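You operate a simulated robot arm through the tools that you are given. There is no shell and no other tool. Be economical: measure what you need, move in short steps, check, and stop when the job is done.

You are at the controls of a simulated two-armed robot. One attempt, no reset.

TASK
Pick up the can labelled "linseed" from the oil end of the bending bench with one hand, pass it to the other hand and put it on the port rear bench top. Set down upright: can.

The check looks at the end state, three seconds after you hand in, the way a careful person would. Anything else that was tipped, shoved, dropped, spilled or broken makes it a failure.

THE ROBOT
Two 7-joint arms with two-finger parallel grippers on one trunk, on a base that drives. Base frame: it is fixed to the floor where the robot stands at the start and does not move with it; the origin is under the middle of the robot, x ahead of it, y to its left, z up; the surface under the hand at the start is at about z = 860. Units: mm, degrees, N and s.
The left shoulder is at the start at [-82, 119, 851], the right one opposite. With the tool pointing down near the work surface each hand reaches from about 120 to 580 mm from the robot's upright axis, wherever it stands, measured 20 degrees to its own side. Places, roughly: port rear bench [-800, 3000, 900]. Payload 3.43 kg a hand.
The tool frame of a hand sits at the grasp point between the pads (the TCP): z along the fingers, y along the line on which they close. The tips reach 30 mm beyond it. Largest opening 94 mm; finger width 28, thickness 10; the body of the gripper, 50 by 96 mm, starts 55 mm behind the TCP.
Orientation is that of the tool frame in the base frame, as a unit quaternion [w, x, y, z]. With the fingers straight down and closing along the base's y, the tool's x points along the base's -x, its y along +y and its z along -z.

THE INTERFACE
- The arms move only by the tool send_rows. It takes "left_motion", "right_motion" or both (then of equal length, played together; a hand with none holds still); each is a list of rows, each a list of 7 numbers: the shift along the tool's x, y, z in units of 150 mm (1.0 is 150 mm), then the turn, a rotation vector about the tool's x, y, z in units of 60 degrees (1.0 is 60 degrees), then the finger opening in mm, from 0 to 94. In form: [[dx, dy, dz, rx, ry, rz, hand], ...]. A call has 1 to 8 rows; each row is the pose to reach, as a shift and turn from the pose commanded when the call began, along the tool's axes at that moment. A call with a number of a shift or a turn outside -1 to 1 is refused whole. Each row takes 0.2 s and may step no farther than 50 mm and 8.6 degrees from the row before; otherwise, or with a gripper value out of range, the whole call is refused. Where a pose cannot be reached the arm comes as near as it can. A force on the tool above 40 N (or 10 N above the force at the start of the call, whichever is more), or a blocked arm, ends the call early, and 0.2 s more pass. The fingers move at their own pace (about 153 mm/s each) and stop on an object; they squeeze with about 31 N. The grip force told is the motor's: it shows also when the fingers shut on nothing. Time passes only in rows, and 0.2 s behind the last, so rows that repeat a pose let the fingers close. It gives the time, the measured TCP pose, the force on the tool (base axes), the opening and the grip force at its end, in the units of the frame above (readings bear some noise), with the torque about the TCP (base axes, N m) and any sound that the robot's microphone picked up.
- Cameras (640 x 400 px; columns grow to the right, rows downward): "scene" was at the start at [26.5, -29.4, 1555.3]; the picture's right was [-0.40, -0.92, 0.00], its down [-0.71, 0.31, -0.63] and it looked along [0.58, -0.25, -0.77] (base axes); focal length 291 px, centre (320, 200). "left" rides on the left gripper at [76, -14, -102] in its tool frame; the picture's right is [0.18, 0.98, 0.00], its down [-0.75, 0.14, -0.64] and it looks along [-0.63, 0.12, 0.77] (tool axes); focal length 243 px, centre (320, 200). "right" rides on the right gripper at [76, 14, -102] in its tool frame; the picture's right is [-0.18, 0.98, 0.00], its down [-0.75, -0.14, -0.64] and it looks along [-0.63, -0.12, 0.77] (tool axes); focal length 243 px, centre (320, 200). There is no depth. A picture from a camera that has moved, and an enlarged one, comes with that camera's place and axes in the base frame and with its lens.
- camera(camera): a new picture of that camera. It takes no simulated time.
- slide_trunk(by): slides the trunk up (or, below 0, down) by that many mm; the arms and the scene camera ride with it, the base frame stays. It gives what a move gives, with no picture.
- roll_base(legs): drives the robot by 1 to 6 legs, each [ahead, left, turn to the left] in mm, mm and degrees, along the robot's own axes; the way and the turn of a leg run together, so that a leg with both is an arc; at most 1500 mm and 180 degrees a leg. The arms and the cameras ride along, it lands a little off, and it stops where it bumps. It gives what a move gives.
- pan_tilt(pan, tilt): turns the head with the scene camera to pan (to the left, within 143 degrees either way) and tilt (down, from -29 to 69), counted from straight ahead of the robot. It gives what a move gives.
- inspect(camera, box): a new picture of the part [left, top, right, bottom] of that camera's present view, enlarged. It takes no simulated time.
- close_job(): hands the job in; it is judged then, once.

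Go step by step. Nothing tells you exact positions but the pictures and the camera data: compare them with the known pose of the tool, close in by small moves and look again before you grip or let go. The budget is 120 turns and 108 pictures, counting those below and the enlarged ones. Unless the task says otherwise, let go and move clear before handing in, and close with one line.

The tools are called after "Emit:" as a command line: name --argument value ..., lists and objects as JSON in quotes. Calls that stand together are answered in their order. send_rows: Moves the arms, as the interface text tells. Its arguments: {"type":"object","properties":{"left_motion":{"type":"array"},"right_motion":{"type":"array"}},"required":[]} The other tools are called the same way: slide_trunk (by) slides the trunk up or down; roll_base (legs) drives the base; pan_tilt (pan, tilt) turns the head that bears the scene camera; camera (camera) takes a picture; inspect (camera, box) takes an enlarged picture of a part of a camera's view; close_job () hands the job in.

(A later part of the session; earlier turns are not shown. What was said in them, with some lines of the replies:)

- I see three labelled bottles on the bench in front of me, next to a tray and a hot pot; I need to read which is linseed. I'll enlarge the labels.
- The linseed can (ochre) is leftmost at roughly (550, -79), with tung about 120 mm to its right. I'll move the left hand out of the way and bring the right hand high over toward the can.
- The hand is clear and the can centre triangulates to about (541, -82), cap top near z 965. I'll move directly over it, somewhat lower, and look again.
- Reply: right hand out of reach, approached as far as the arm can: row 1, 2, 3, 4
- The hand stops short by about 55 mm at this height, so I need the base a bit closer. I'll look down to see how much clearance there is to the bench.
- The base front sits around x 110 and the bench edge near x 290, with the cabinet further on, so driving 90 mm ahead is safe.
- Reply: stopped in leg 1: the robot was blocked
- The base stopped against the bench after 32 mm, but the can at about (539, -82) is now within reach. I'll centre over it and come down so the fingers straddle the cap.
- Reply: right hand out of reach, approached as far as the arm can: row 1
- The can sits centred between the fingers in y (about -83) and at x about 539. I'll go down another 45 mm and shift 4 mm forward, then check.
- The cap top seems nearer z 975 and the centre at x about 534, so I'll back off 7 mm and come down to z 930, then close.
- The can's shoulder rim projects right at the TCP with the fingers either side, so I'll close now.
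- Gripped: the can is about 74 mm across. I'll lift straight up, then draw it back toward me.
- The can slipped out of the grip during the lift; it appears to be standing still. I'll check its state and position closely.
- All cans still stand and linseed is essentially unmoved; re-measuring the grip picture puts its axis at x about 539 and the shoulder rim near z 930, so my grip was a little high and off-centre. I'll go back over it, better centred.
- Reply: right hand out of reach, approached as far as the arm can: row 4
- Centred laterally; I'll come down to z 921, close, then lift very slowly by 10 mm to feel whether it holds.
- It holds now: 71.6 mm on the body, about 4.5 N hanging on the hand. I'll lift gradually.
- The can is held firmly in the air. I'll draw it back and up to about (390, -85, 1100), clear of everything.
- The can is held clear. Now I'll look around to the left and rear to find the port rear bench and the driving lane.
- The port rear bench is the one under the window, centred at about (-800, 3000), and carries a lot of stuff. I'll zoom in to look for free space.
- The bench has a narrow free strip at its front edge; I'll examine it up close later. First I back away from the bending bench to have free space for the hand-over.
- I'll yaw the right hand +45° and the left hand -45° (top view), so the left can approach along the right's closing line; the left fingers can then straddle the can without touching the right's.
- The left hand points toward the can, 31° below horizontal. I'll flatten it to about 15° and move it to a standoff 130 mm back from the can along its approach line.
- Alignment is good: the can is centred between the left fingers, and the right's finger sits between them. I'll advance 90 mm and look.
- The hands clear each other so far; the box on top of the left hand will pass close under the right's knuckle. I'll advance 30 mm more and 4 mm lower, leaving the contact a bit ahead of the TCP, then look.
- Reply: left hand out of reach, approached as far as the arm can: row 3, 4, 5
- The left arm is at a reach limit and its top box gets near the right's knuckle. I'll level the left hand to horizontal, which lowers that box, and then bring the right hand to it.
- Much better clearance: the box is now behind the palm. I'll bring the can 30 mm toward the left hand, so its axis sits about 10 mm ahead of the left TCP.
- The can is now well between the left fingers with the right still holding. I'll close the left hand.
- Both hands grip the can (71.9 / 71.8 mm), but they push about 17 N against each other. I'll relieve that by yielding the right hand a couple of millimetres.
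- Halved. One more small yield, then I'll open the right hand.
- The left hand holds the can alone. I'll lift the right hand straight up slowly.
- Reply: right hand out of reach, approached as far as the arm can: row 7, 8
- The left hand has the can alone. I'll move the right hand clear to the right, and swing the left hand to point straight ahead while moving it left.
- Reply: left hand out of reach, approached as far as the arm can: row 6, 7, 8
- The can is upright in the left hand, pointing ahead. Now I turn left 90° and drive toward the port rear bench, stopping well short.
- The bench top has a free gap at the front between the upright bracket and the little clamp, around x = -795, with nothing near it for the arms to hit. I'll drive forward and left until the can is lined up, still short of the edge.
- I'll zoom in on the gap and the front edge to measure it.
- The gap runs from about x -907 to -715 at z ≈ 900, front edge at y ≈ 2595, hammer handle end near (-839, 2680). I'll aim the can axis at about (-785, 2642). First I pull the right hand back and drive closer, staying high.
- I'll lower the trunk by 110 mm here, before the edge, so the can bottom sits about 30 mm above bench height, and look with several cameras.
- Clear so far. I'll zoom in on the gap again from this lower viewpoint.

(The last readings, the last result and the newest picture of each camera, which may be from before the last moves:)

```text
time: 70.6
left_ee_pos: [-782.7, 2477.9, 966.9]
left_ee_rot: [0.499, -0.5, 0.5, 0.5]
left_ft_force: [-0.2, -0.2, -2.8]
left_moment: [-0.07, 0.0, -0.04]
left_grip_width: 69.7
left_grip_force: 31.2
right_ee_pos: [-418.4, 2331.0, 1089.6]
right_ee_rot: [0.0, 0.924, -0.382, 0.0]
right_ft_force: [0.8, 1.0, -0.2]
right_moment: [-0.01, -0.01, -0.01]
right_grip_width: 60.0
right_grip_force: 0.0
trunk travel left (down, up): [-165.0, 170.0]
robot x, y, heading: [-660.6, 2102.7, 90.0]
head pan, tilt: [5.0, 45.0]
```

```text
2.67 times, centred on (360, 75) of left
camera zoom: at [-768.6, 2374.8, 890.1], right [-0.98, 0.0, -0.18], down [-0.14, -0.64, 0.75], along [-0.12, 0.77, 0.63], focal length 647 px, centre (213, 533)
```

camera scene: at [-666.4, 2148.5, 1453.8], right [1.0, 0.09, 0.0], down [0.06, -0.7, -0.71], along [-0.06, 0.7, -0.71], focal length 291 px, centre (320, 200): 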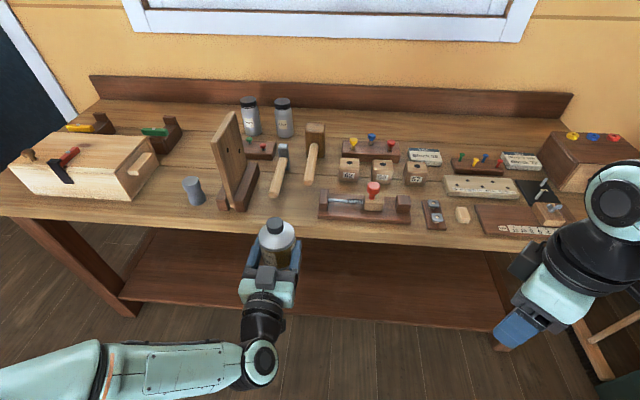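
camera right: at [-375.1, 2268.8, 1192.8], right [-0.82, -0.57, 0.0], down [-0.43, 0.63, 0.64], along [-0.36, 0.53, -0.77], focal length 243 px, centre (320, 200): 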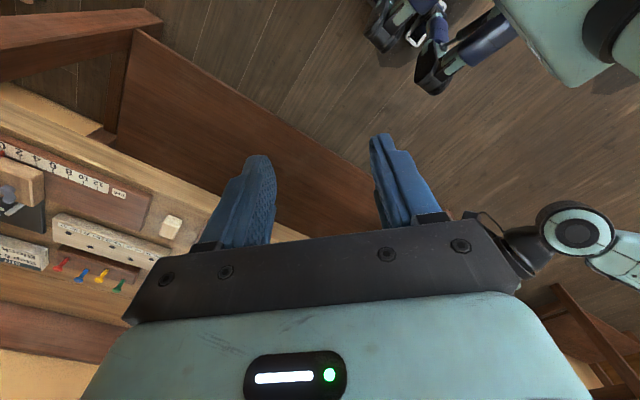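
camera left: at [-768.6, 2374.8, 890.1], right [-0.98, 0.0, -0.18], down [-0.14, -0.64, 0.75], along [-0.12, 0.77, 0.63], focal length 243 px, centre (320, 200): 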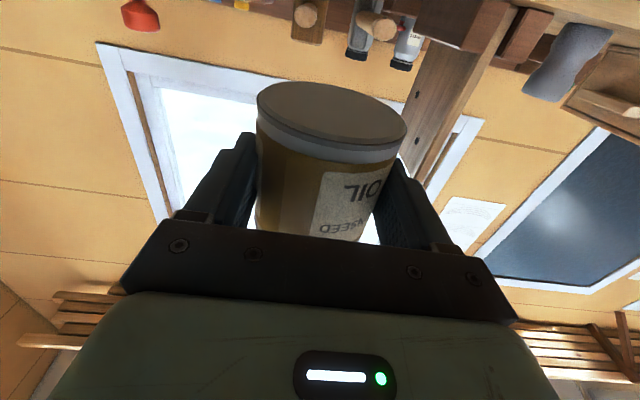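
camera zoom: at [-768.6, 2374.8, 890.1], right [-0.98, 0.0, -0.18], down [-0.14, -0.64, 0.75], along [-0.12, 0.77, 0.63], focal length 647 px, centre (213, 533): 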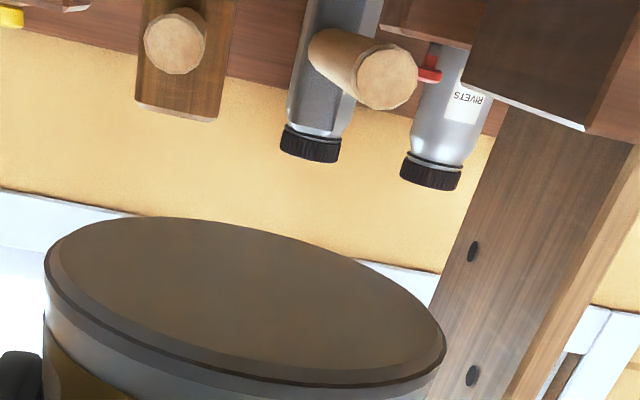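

Everything agrees: hammer end at (-839, 2688), clamp corner x -712, and the can axis at about (-781, 2491). I'll drive straight ahead 110 mm with the can ~30 mm above the surface, and look.

Emit:
roll_base --legs '[[110, 0, 0]]'

Emit:
inspect --camera "scene" --box '[210, 140, 370, 240]'

Emit:
camera --camera "left"

```text
time: 71.8
left_ee_pos: [-784.5, 2581.4, 967.6]
left_ee_rot: [-0.498, 0.501, -0.5, -0.5]
left_ft_force: [0.6, -0.1, -4.6]
left_moment: [-0.07, -0.02, 0.01]
left_grip_width: 70.1
left_grip_force: 30.3
right_ee_pos: [-418.8, 2436.4, 1089.3]
right_ee_rot: [0.0, 0.925, -0.381, 0.001]
right_ft_force: [0.3, 0.6, -1.3]
right_moment: [-0.05, -0.02, -0.03]
right_grip_width: 60.1
right_grip_force: 0.1
trunk travel left (down, up): [-165.0, 170.0]
robot x, y, heading: [-661.9, 2209.8, 90.3]
head pan, tilt: [5.0, 45.0]
```

```text
4.00 times, centred on (290, 190) of scene
camera zoom: at [-666.8, 2253.1, 1453.8], right [1.0, 0.09, 0.0], down [0.06, -0.7, -0.71], along [-0.06, 0.7, -0.71], focal length 1162 px, centre (440, 240)
```

zoom: 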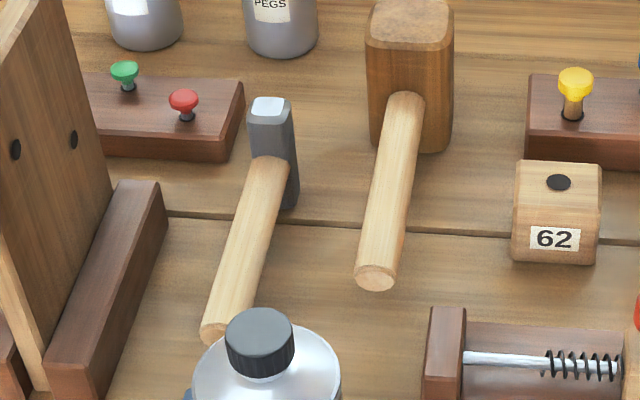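

```text
36 pictures are left
camera left: at [-769.5, 2478.5, 889.7], right [-0.98, 0.0, -0.18], down [-0.14, -0.64, 0.76], along [-0.12, 0.77, 0.63], focal length 243 px, centre (320, 200)
```

left: 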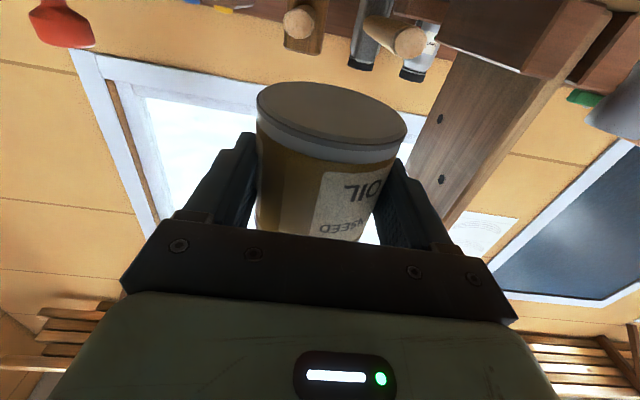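

Axis now at about y 2594. I'll advance the remaining 48 mm with a few millimetres to the right, away from the hammer handle.

Emit:
roll_base --legs '[[48, -4, 0]]'

Emit:
camera --camera "scene"

Emit:
inspect --camera "scene" --box '[210, 190, 370, 290]'

Emit:
camera --camera "left"

```text
time: 72.7
left_ee_pos: [-782.2, 2630.6, 964.6]
left_ee_rot: [-0.498, 0.501, -0.5, -0.501]
left_ft_force: [-0.1, 0.2, -3.1]
left_moment: [-0.07, 0.02, 0.0]
left_grip_width: 69.8
left_grip_force: 31.6
right_ee_pos: [-415.0, 2484.2, 1089.2]
right_ee_rot: [0.001, 0.925, -0.381, 0.001]
right_ft_force: [0.0, 0.7, 0.7]
right_moment: [-0.04, 0.01, 0.03]
right_grip_width: 59.8
right_grip_force: 0.1
trunk travel left (down, up): [-165.0, 170.0]
robot x, y, heading: [-657.5, 2255.8, 90.2]
head pan, tilt: [5.0, 45.0]
```

```text
35 pictures are left
camera scene: at [-662.9, 2301.3, 1453.8], right [1.0, 0.09, 0.0], down [0.06, -0.7, -0.71], along [-0.06, 0.7, -0.71], focal length 291 px, centre (320, 200)
```

scene: 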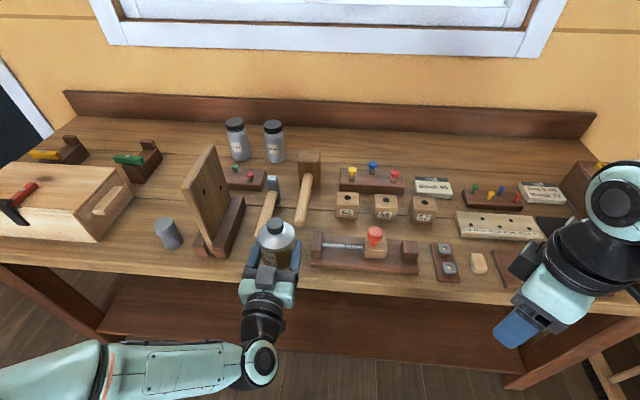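

```text
4.00 times, centred on (290, 240) of scene
camera zoom: at [-662.9, 2301.3, 1453.8], right [1.0, 0.09, 0.0], down [0.06, -0.7, -0.71], along [-0.06, 0.7, -0.71], focal length 1162 px, centre (440, 40)
```

zoom: 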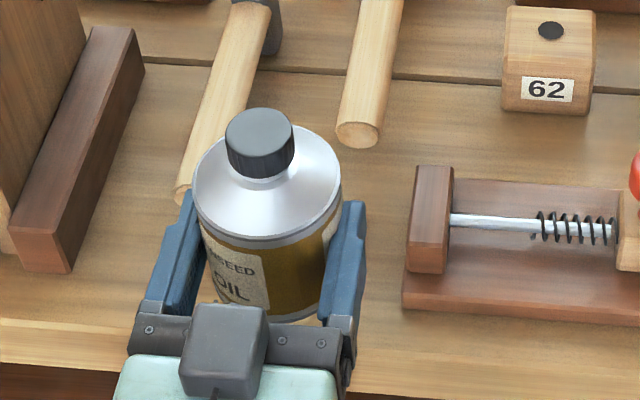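

```text
33 pictures are left
camera left: at [-765.6, 2526.5, 889.5], right [-0.98, 0.0, -0.18], down [-0.14, -0.64, 0.76], along [-0.12, 0.77, 0.63], focal length 243 px, centre (320, 200)
```

left: 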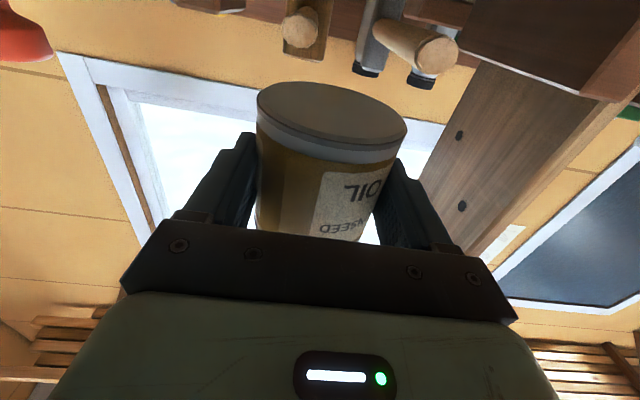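

The can hangs over the free spot about 30 mm up, with margin all round. Lowering in small steps with the trunk, watching the force.

Emit:
slide_trunk --by -16

Emit:
inspect --camera "scene" --box '[210, 190, 370, 290]'

Emit:
camera --camera "left"

```text
time: 73.3
left_ee_pos: [-781.2, 2629.1, 949.8]
left_ee_rot: [-0.498, 0.502, -0.5, -0.501]
left_ft_force: [-0.1, -0.4, -4.8]
left_moment: [-0.04, 0.02, -0.01]
left_grip_width: 70.0
left_grip_force: 30.8
right_ee_pos: [-414.8, 2484.9, 1073.5]
right_ee_rot: [-0.001, 0.925, -0.381, 0.0]
right_ft_force: [1.1, 0.1, 0.0]
right_moment: [-0.06, 0.0, -0.01]
right_grip_width: 60.0
right_grip_force: 0.0
trunk travel left (down, up): [-149.0, 186.0]
robot x, y, heading: [-655.8, 2257.8, 90.3]
head pan, tilt: [5.0, 45.0]
```

```text
4.00 times, centred on (290, 240) of scene
camera zoom: at [-663.1, 2302.6, 1437.7], right [1.0, 0.09, 0.0], down [0.06, -0.7, -0.71], along [-0.06, 0.7, -0.71], focal length 1162 px, centre (440, 40)
```

zoom: 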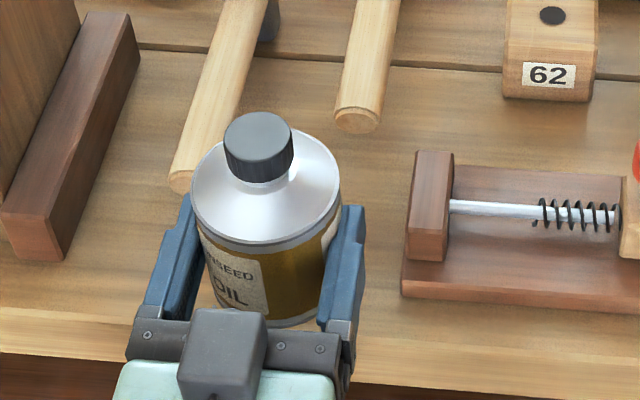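

```text
31 pictures are left
camera left: at [-765.7, 2525.6, 873.7], right [-0.98, 0.0, -0.18], down [-0.14, -0.64, 0.76], along [-0.12, 0.77, 0.63], focal length 243 px, centre (320, 200)
```

left: 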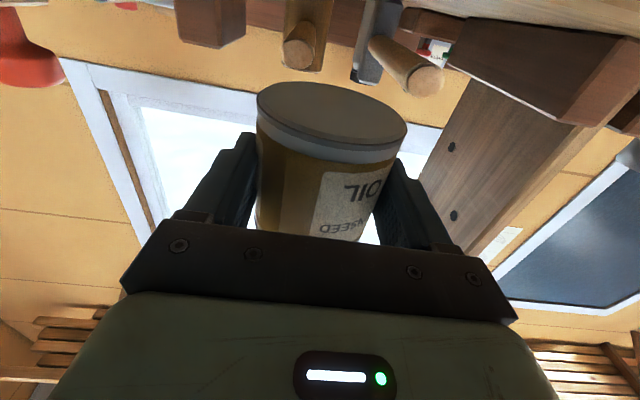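

Now the last centimetre or so with fine arm steps, reading the force.

Emit:
send_rows --left_motion '[[0.013, 0, 0, 0, 0, 0, 0], [0.026, 0, 0, 0, 0, 0, 0], [0.04, 0, 0, 0, 0, 0, 0], [0.04, 0, 0, 0, 0, 0, 0]]'

Emit:
send_rows --left_motion '[[0.01, 0, 0, 0, 0, 0, 0], [0.02, 0, 0, 0, 0, 0, 0], [0.02, 0, 0, 0, 0, 0, 0]]'

Emit:
inspect --camera "scene" --box '[210, 190, 370, 290]'

```text
time: 74.3
left_ee_pos: [-781.9, 2629.4, 944.4]
left_ee_rot: [-0.497, 0.502, -0.5, -0.501]
left_ft_force: [0.1, 0.2, -2.8]
left_moment: [-0.1, -0.03, 0.04]
left_grip_width: 69.7
left_grip_force: 31.1
right_ee_pos: [-414.9, 2483.9, 1073.1]
right_ee_rot: [0.0, 0.925, -0.381, 0.0]
right_ft_force: [1.4, -0.1, -0.7]
right_moment: [0.02, -0.02, 0.01]
right_grip_width: 60.1
right_grip_force: 0.1
trunk travel left (down, up): [-149.0, 186.0]
robot x, y, heading: [-658.4, 2254.0, 90.3]
head pan, tilt: [5.0, 45.0]
```

```text
time: 75.1
left_ee_pos: [-782.0, 2630.0, 941.0]
left_ee_rot: [0.498, -0.501, 0.501, 0.5]
left_ft_force: [0.0, 0.4, -2.7]
left_moment: [-0.05, -0.01, -0.01]
left_grip_width: 69.8
left_grip_force: 31.0
right_ee_pos: [-416.3, 2483.6, 1072.9]
right_ee_rot: [0.0, 0.924, -0.382, -0.001]
right_ft_force: [-0.3, 0.5, 0.0]
right_moment: [0.04, -0.01, -0.02]
right_grip_width: 59.9
right_grip_force: 0.1
trunk travel left (down, up): [-149.0, 186.0]
robot x, y, heading: [-653.9, 2258.8, 90.1]
head pan, tilt: [5.0, 45.0]
```

```text
4.00 times, centred on (290, 240) of scene
camera zoom: at [-663.0, 2302.5, 1437.8], right [1.0, 0.09, 0.0], down [0.06, -0.7, -0.71], along [-0.06, 0.7, -0.71], focal length 1162 px, centre (440, 40)
```

zoom: 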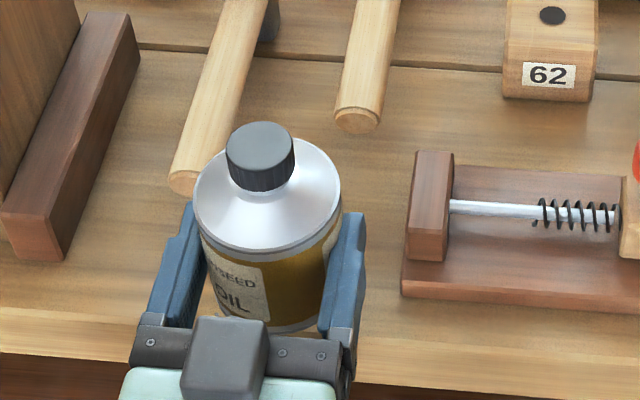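

No contact yet; continuing in small steps.

Emit:
send_rows --left_motion '[[0.01, 0, 0, 0, 0, 0, 0], [0.02, 0, 0, 0, 0, 0, 0], [0.02, 0, 0, 0, 0, 0, 0]]'

Emit:
send_rows --left_motion '[[0.007, 0, 0, 0, 0, 0, 0], [0.014, 0, 0, 0, 0, 0, 0], [0.014, 0, 0, 0, 0, 0, 0]]'

```text
time: 75.9
left_ee_pos: [-781.1, 2630.0, 938.1]
left_ee_rot: [-0.497, 0.501, -0.501, -0.5]
left_ft_force: [-0.1, -0.5, -3.9]
left_moment: [-0.08, -0.01, 0.0]
left_grip_width: 69.9
left_grip_force: 31.3
right_ee_pos: [-415.0, 2484.3, 1073.7]
right_ee_rot: [0.001, 0.925, -0.381, 0.0]
right_ft_force: [0.5, 1.4, 0.0]
right_moment: [-0.01, 0.03, -0.01]
right_grip_width: 60.0
right_grip_force: 0.1
trunk travel left (down, up): [-149.0, 186.0]
robot x, y, heading: [-655.4, 2255.6, 89.9]
head pan, tilt: [5.0, 45.0]
```

```text
time: 76.7
left_ee_pos: [-780.7, 2629.3, 936.3]
left_ee_rot: [0.498, -0.501, 0.501, 0.5]
left_ft_force: [-0.6, -0.8, -3.7]
left_moment: [-0.05, 0.03, 0.0]
left_grip_width: 69.8
left_grip_force: 30.5
right_ee_pos: [-415.2, 2483.3, 1072.9]
right_ee_rot: [0.0, 0.925, -0.381, 0.0]
right_ft_force: [0.7, -0.6, 0.2]
right_moment: [0.0, -0.01, -0.01]
right_grip_width: 59.8
right_grip_force: 0.1
trunk travel left (down, up): [-149.0, 186.0]
robot x, y, heading: [-655.5, 2255.2, 90.4]
head pan, tilt: [5.0, 45.0]
```

Emit:
send_rows --left_motion '[[0.007, 0, 0, 0, 0, 0, 0], [0.014, 0, 0, 0, 0, 0, 0], [0.014, 0, 0, 0, 0, 0, 0]]'

Emit:
send_rows --left_motion '[[0.007, 0, 0, 0, 0, 0, 0], [0.014, 0, 0, 0, 0, 0, 0], [0.014, 0, 0, 0, 0, 0, 0]]'

Emit:
inspect --camera "scene" --box '[240, 210, 340, 290]'

Emit:
camera --camera "left"

```text
time: 77.5
left_ee_pos: [-781.6, 2627.8, 933.9]
left_ee_rot: [-0.498, 0.501, -0.5, -0.5]
left_ft_force: [-0.7, 0.5, -2.5]
left_moment: [-0.08, -0.02, -0.01]
left_grip_width: 69.9
left_grip_force: 31.3
right_ee_pos: [-415.9, 2483.9, 1073.3]
right_ee_rot: [0.0, 0.924, -0.381, 0.0]
right_ft_force: [-0.1, 0.6, 0.2]
right_moment: [0.0, -0.01, 0.0]
right_grip_width: 60.2
right_grip_force: 0.0
trunk travel left (down, up): [-149.0, 186.0]
robot x, y, heading: [-659.1, 2257.3, 89.9]
head pan, tilt: [5.0, 45.0]
```

```text
time: 78.3
left_ee_pos: [-779.9, 2629.4, 932.0]
left_ee_rot: [-0.498, 0.501, -0.5, -0.501]
left_ft_force: [0.1, 0.4, -3.7]
left_moment: [-0.07, 0.01, -0.01]
left_grip_width: 70.0
left_grip_force: 31.2
right_ee_pos: [-415.8, 2483.0, 1072.5]
right_ee_rot: [0.001, 0.925, -0.381, 0.0]
right_ft_force: [0.1, -0.1, 0.5]
right_moment: [-0.03, -0.01, 0.02]
right_grip_width: 59.9
right_grip_force: 0.1
trunk travel left (down, up): [-149.0, 186.0]
robot x, y, heading: [-657.2, 2256.7, 90.2]
head pan, tilt: [5.0, 45.0]
```

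```text
5.00 times, centred on (290, 250) of scene
camera zoom: at [-663.0, 2302.5, 1437.8], right [1.0, 0.09, 0.0], down [0.06, -0.7, -0.71], along [-0.06, 0.7, -0.71], focal length 1453 px, centre (470, -50)
```

zoom: 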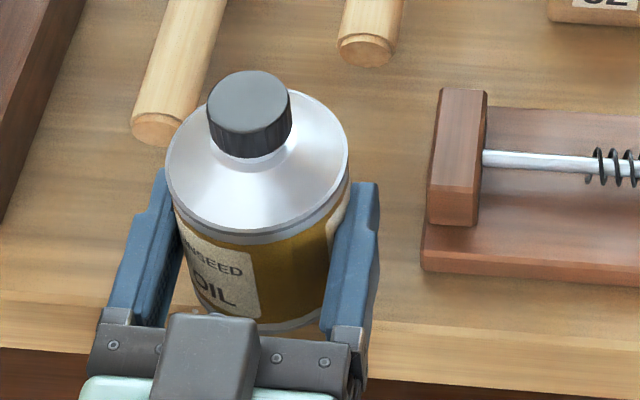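

```text
28 pictures are left
camera left: at [-765.4, 2525.1, 856.3], right [-0.98, 0.0, -0.18], down [-0.14, -0.64, 0.76], along [-0.12, 0.77, 0.63], focal length 243 px, centre (320, 200)
```

left: 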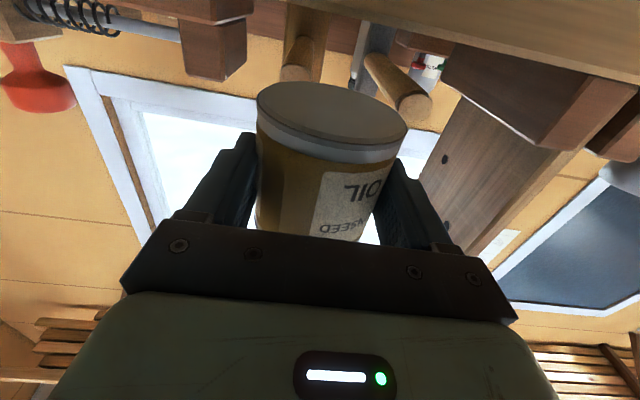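

No contact yet, and the left camera now looks along the bench top at about z 858, so the surface is ~40 mm lower (and its edge nearer y 2630) than I assumed. I need to go ~35 mm further in and slightly left before lowering.

Emit:
roll_base --legs '[[36, 9, 0]]'

Emit:
camera --camera "left"

Emit:
inspect --camera "scene" --box '[210, 190, 370, 290]'

```text
time: 79.2
left_ee_pos: [-790.9, 2665.1, 932.1]
left_ee_rot: [-0.498, 0.502, -0.5, -0.5]
left_ft_force: [-0.4, 0.4, -2.9]
left_moment: [-0.04, -0.01, 0.01]
left_grip_width: 70.0
left_grip_force: 31.2
right_ee_pos: [-425.2, 2520.1, 1072.0]
right_ee_rot: [0.0, 0.924, -0.381, 0.001]
right_ft_force: [0.1, 0.7, 0.0]
right_moment: [-0.04, 0.0, 0.0]
right_grip_width: 60.1
right_grip_force: 0.1
trunk travel left (down, up): [-149.0, 186.0]
robot x, y, heading: [-664.6, 2292.0, 90.5]
head pan, tilt: [5.0, 45.0]
```

```text
27 pictures are left
camera left: at [-774.6, 2561.1, 856.1], right [-0.98, 0.0, -0.18], down [-0.14, -0.64, 0.76], along [-0.12, 0.77, 0.63], focal length 243 px, centre (320, 200)
```

left: 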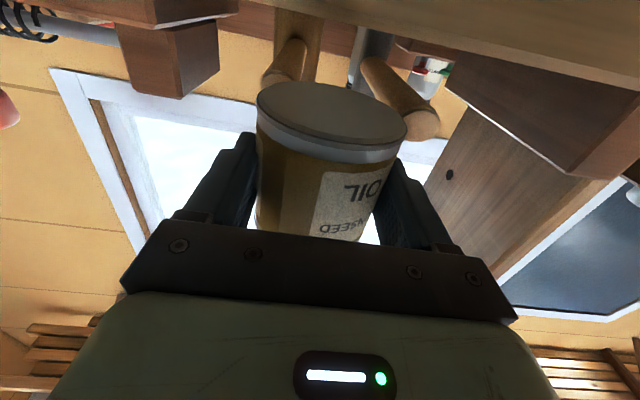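

```text
4.00 times, centred on (290, 240) of scene
camera zoom: at [-672.4, 2339.1, 1437.7], right [1.0, 0.09, 0.0], down [0.06, -0.7, -0.71], along [-0.06, 0.7, -0.71], focal length 1162 px, centre (440, 40)
```

zoom: 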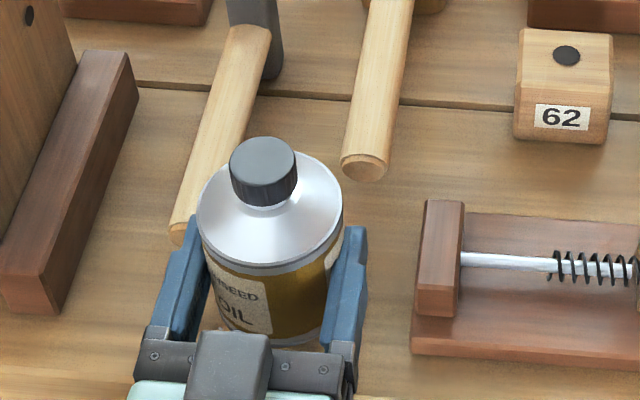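

Position (-790, ~2678) is good with the gap clear around it; surface confirmed at about z 857. Lowering 26 mm, then fine steps.

Emit:
slide_trunk --by -26

Emit:
inspect --camera "scene" --box '[210, 190, 370, 290]'

Emit:
camera --camera "left"

```text
time: 79.9
left_ee_pos: [-790.1, 2664.1, 906.9]
left_ee_rot: [-0.499, 0.501, -0.501, -0.5]
left_ft_force: [-0.3, -0.2, -3.2]
left_moment: [-0.08, 0.01, 0.0]
left_grip_width: 69.9
left_grip_force: 30.8
right_ee_pos: [-423.7, 2518.3, 1046.2]
right_ee_rot: [0.0, 0.925, -0.381, 0.0]
right_ft_force: [-0.3, 0.4, -0.1]
right_moment: [-0.02, 0.03, 0.02]
right_grip_width: 59.7
right_grip_force: 0.1
trunk travel left (down, up): [-123.0, 212.0]
robot x, y, heading: [-668.1, 2295.9, 90.0]
head pan, tilt: [5.0, 45.0]
```

```text
4.00 times, centred on (290, 240) of scene
camera zoom: at [-672.0, 2343.6, 1410.5], right [1.0, 0.09, 0.0], down [0.06, -0.7, -0.71], along [-0.06, 0.7, -0.71], focal length 1162 px, centre (440, 40)
```

zoom: 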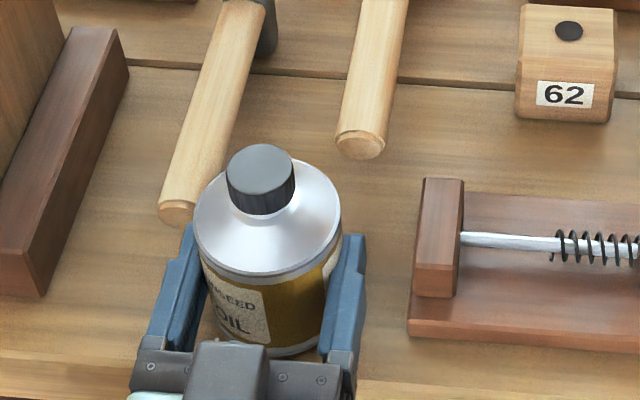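

```text
24 pictures are left
camera left: at [-774.2, 2560.1, 830.5], right [-0.98, 0.0, -0.18], down [-0.14, -0.64, 0.76], along [-0.12, 0.77, 0.63], focal length 243 px, centre (320, 200)
```

left: 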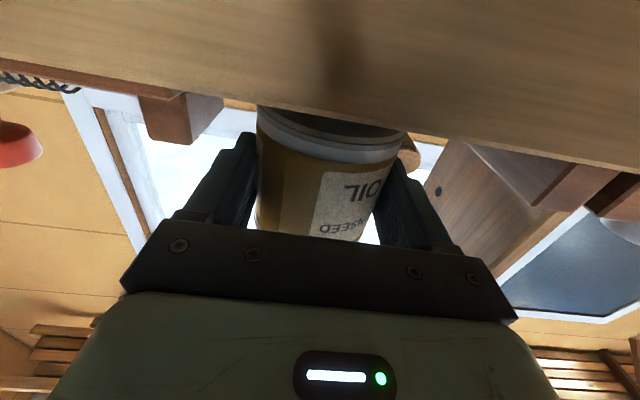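

The edge measures y ≈ 2632, so the can axis is about 45 mm inside it. Fine lowering now.

Emit:
send_rows --left_motion '[[0.015, 0, 0, 0, 0, 0, 0], [0.03, 0, 0, 0, 0, 0, 0], [0.045, 0, 0, 0, 0, 0, 0], [0.045, 0, 0, 0, 0, 0, 0]]'

Emit:
send_rows --left_motion '[[0.007, 0, 0, 0, 0, 0, 0], [0.014, 0, 0, 0, 0, 0, 0], [0.014, 0, 0, 0, 0, 0, 0]]'

Emit:
inspect --camera "left" --box '[220, 80, 440, 220]'

```text
time: 80.9
left_ee_pos: [-789.6, 2663.6, 900.5]
left_ee_rot: [-0.498, 0.502, -0.5, -0.501]
left_ft_force: [0.1, -0.2, -3.0]
left_moment: [-0.05, 0.03, 0.02]
left_grip_width: 70.1
left_grip_force: 30.9
right_ee_pos: [-424.4, 2518.9, 1047.6]
right_ee_rot: [0.001, 0.925, -0.381, 0.001]
right_ft_force: [-0.3, -0.3, 0.1]
right_moment: [-0.04, -0.02, -0.01]
right_grip_width: 59.9
right_grip_force: 0.0
trunk travel left (down, up): [-123.0, 212.0]
robot x, y, heading: [-665.7, 2293.1, 90.2]
head pan, tilt: [5.0, 45.0]
```

```text
time: 81.7
left_ee_pos: [-789.6, 2663.8, 898.3]
left_ee_rot: [0.499, -0.5, 0.499, 0.502]
left_ft_force: [-0.5, -2.3, 6.0]
left_moment: [-0.25, -0.17, -0.07]
left_grip_width: 69.9
left_grip_force: 30.8
right_ee_pos: [-424.3, 2518.0, 1048.1]
right_ee_rot: [0.0, 0.924, -0.381, 0.001]
right_ft_force: [0.3, 0.6, 0.0]
right_moment: [-0.02, -0.02, 0.01]
right_grip_width: 59.6
right_grip_force: 0.1
trunk travel left (down, up): [-123.0, 212.0]
robot x, y, heading: [-666.7, 2291.1, 90.2]
head pan, tilt: [5.0, 45.0]
```

```text
2.86 times, centred on (330, 150) of left
camera zoom: at [-774.5, 2560.4, 822.1], right [-0.98, 0.0, -0.18], down [-0.14, -0.64, 0.75], along [-0.12, 0.77, 0.63], focal length 693 px, centre (291, 343)
```

zoom: 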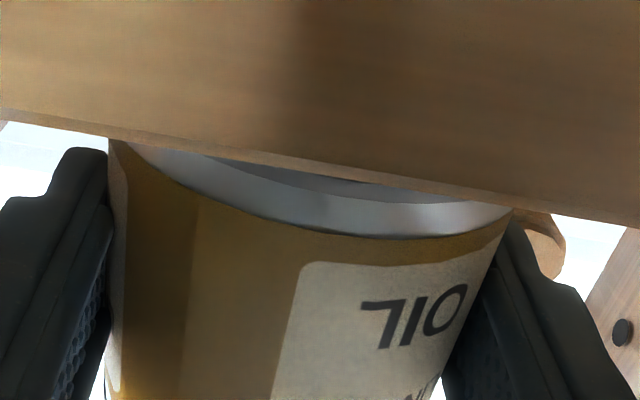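

Contact felt (force swung from -3 to +6 N). I'll settle half a millimetre more and then open gently.

Emit:
send_rows --left_motion '[[0.004, 0, 0, 0, 0, 0, 0], [0.004, 0, 0, 0, 0, 0, 71], [0.004, 0, 0, 0, 0, 0, 73], [0.004, 0, 0, 0, 0, 0, 76], [0.004, 0, 0, 0, 0, 0, 80], [0.004, 0, 0, 0, 0, 0, 84], [0.004, 0, 0, 0, 0, 0, 84]]'

Emit:
inspect --camera "scene" --box '[210, 190, 370, 290]'

Emit:
camera --camera "left"

```text
time: 83.3
left_ee_pos: [-788.6, 2662.6, 895.5]
left_ee_rot: [-0.498, 0.501, -0.5, -0.501]
left_ft_force: [-0.5, 0.4, 0.0]
left_moment: [-0.01, -0.02, 0.0]
left_grip_width: 83.9
left_grip_force: 0.1
right_ee_pos: [-423.9, 2519.1, 1047.4]
right_ee_rot: [0.0, 0.925, -0.381, -0.001]
right_ft_force: [-0.2, 0.0, 0.7]
right_moment: [0.01, -0.02, -0.04]
right_grip_width: 60.0
right_grip_force: 0.0
trunk travel left (down, up): [-123.0, 212.0]
robot x, y, heading: [-663.4, 2287.3, 89.9]
head pan, tilt: [5.0, 45.0]
```

```text
4.00 times, centred on (290, 240) of scene
camera zoom: at [-672.0, 2343.4, 1410.5], right [1.0, 0.09, 0.0], down [0.06, -0.7, -0.71], along [-0.06, 0.7, -0.71], focal length 1162 px, centre (440, 40)
```

zoom: 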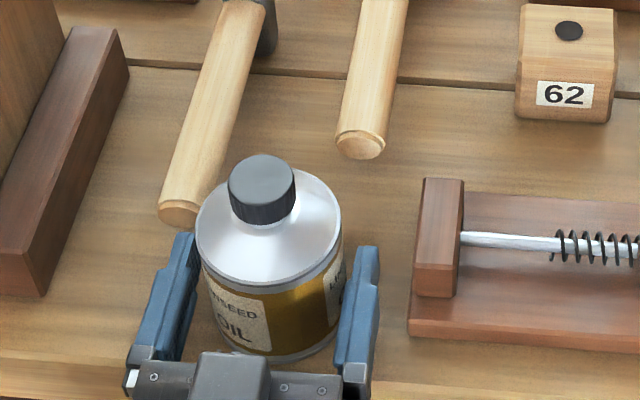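

```text
21 pictures are left
camera left: at [-774.8, 2560.3, 820.3], right [-0.98, 0.0, -0.18], down [-0.14, -0.64, 0.76], along [-0.12, 0.77, 0.63], focal length 243 px, centre (320, 200)
```

left: 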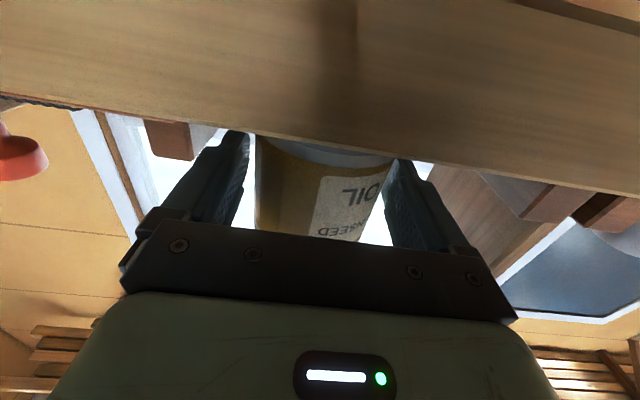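

The can stands upright on its own. I'll open a bit wider and back the base straight out.

Emit:
send_rows --left_motion '[[0, 0, 0, 0, 0, 0, 88], [0, 0, 0, 0, 0, 0, 92], [0, 0, -0.1, 0, 0, 0, 92], [0, 0, -0.2, 0, 0, 0, 92], [0, 0, -0.3, 0, 0, 0, 92], [0, 0, -0.3, 0, 0, 0, 92]]'

Emit:
inspect --camera "scene" --box '[210, 190, 370, 290]'

```text
time: 84.7
left_ee_pos: [-779.1, 2650.2, 904.9]
left_ee_rot: [-0.498, 0.501, -0.5, -0.5]
left_ft_force: [0.1, -0.1, -0.4]
left_moment: [0.02, -0.01, 0.05]
left_grip_width: 92.1
left_grip_force: 0.1
left hand out of reach, approached as far as the arm can: row 3, 4, 5, 6
right_ee_pos: [-423.7, 2519.6, 1047.0]
right_ee_rot: [0.0, 0.925, -0.381, 0.001]
right_ft_force: [0.6, -0.1, -1.5]
right_moment: [-0.01, 0.01, 0.02]
right_grip_width: 60.0
right_grip_force: 0.2
trunk travel left (down, up): [-123.0, 212.0]
robot x, y, heading: [-669.4, 2290.1, 90.2]
head pan, tilt: [5.0, 45.0]
```

```text
4.00 times, centred on (290, 240) of scene
camera zoom: at [-672.1, 2343.5, 1410.5], right [1.0, 0.09, 0.0], down [0.06, -0.7, -0.71], along [-0.06, 0.7, -0.71], focal length 1162 px, centre (440, 40)
```

zoom: 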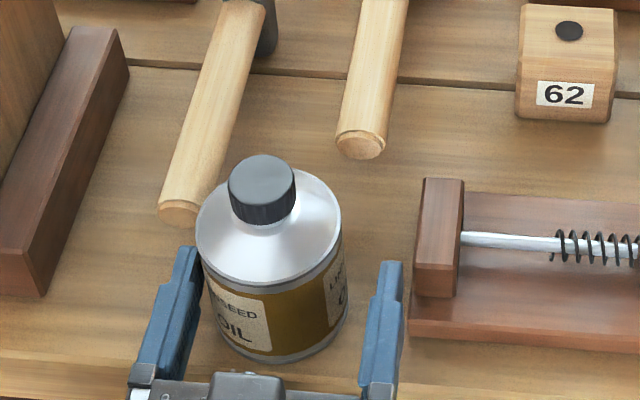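

The arm limit nudged the hand about 9 mm right; the can hasn't moved. I'll recentre with an 8 mm base shift left, then back straight out.

Emit:
roll_base --legs '[[0, 8, 0]]'

Emit:
inspect --camera "scene" --box '[210, 190, 370, 290]'

```text
time: 85.5
left_ee_pos: [-789.0, 2650.8, 905.1]
left_ee_rot: [-0.498, 0.502, -0.5, -0.501]
left_ft_force: [0.2, 1.0, -0.3]
left_moment: [-0.03, 0.0, -0.01]
left_grip_width: 91.8
left_grip_force: 0.0
right_ee_pos: [-433.0, 2518.5, 1047.1]
right_ee_rot: [0.0, 0.924, -0.381, 0.001]
right_ft_force: [0.4, -0.5, 0.4]
right_moment: [-0.01, -0.01, 0.04]
right_grip_width: 59.9
right_grip_force: 0.1
trunk travel left (down, up): [-123.0, 212.0]
robot x, y, heading: [-674.8, 2288.9, 90.2]
head pan, tilt: [5.0, 45.0]
```

```text
4.00 times, centred on (290, 240) of scene
camera zoom: at [-680.6, 2343.4, 1410.5], right [1.0, 0.09, 0.0], down [0.06, -0.7, -0.71], along [-0.06, 0.7, -0.71], focal length 1162 px, centre (440, 40)
```

zoom: 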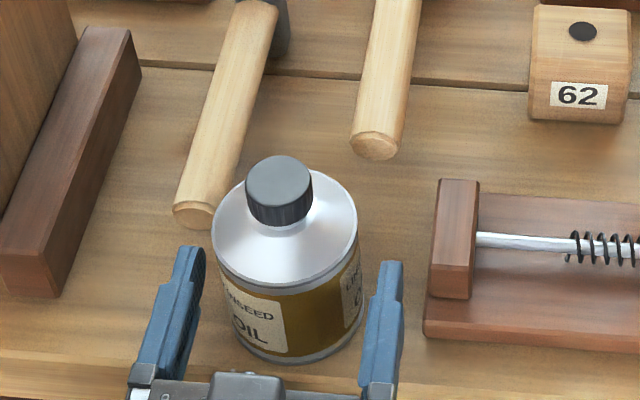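

Both sides are clear; backing out.

Emit:
roll_base --legs '[[-250, 0, 0]]'

Emit:
camera --camera "scene"

Emit:
camera --camera "left"

```text
time: 87.3
left_ee_pos: [-787.4, 2403.8, 905.6]
left_ee_rot: [-0.499, 0.501, -0.5, -0.501]
left_ft_force: [-0.4, 0.3, 0.0]
left_moment: [0.01, 0.01, 0.0]
left_grip_width: 91.7
left_grip_force: 0.1
right_ee_pos: [-430.8, 2272.7, 1047.6]
right_ee_rot: [-0.001, 0.924, -0.382, 0.0]
right_ft_force: [0.0, 0.4, 0.3]
right_moment: [0.03, -0.01, 0.01]
right_grip_width: 60.2
right_grip_force: 0.0
trunk travel left (down, up): [-123.0, 212.0]
robot x, y, heading: [-673.1, 2046.5, 90.5]
head pan, tilt: [5.0, 45.0]
```

```text
18 pictures are left
camera scene: at [-679.3, 2097.3, 1410.6], right [1.0, 0.09, 0.0], down [0.06, -0.7, -0.71], along [-0.06, 0.7, -0.71], focal length 291 px, centre (320, 200)
```

scene: 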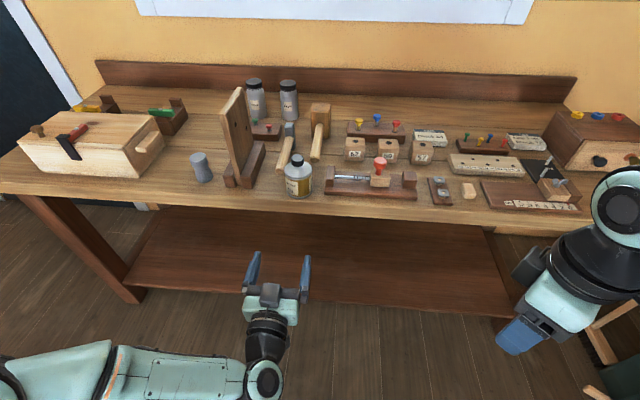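

```text
17 pictures are left
camera left: at [-771.3, 2300.5, 829.4], right [-0.98, 0.0, -0.18], down [-0.14, -0.64, 0.76], along [-0.12, 0.77, 0.63], focal length 243 px, centre (320, 200)
```

left: 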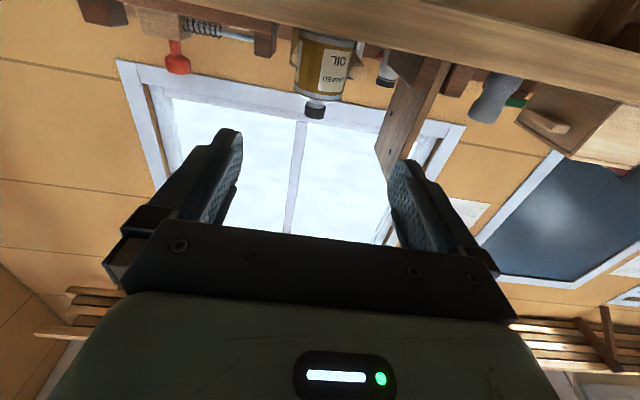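

The linseed can stands upright and free on the port rear bench top. The items around it look undisturbed and both hands are clear, so I'm handing in.

Emit:
close_job

```text
The job is handed in.
```

I picked up the linseed can with the right hand, passed it to the left, and set it upright on the port rear bench top. On the first lift it slipped from the grip and stayed standing, and the second grip held. The base also bumped the bending bench once. As far as the pictures show, nothing else was moved or knocked over.
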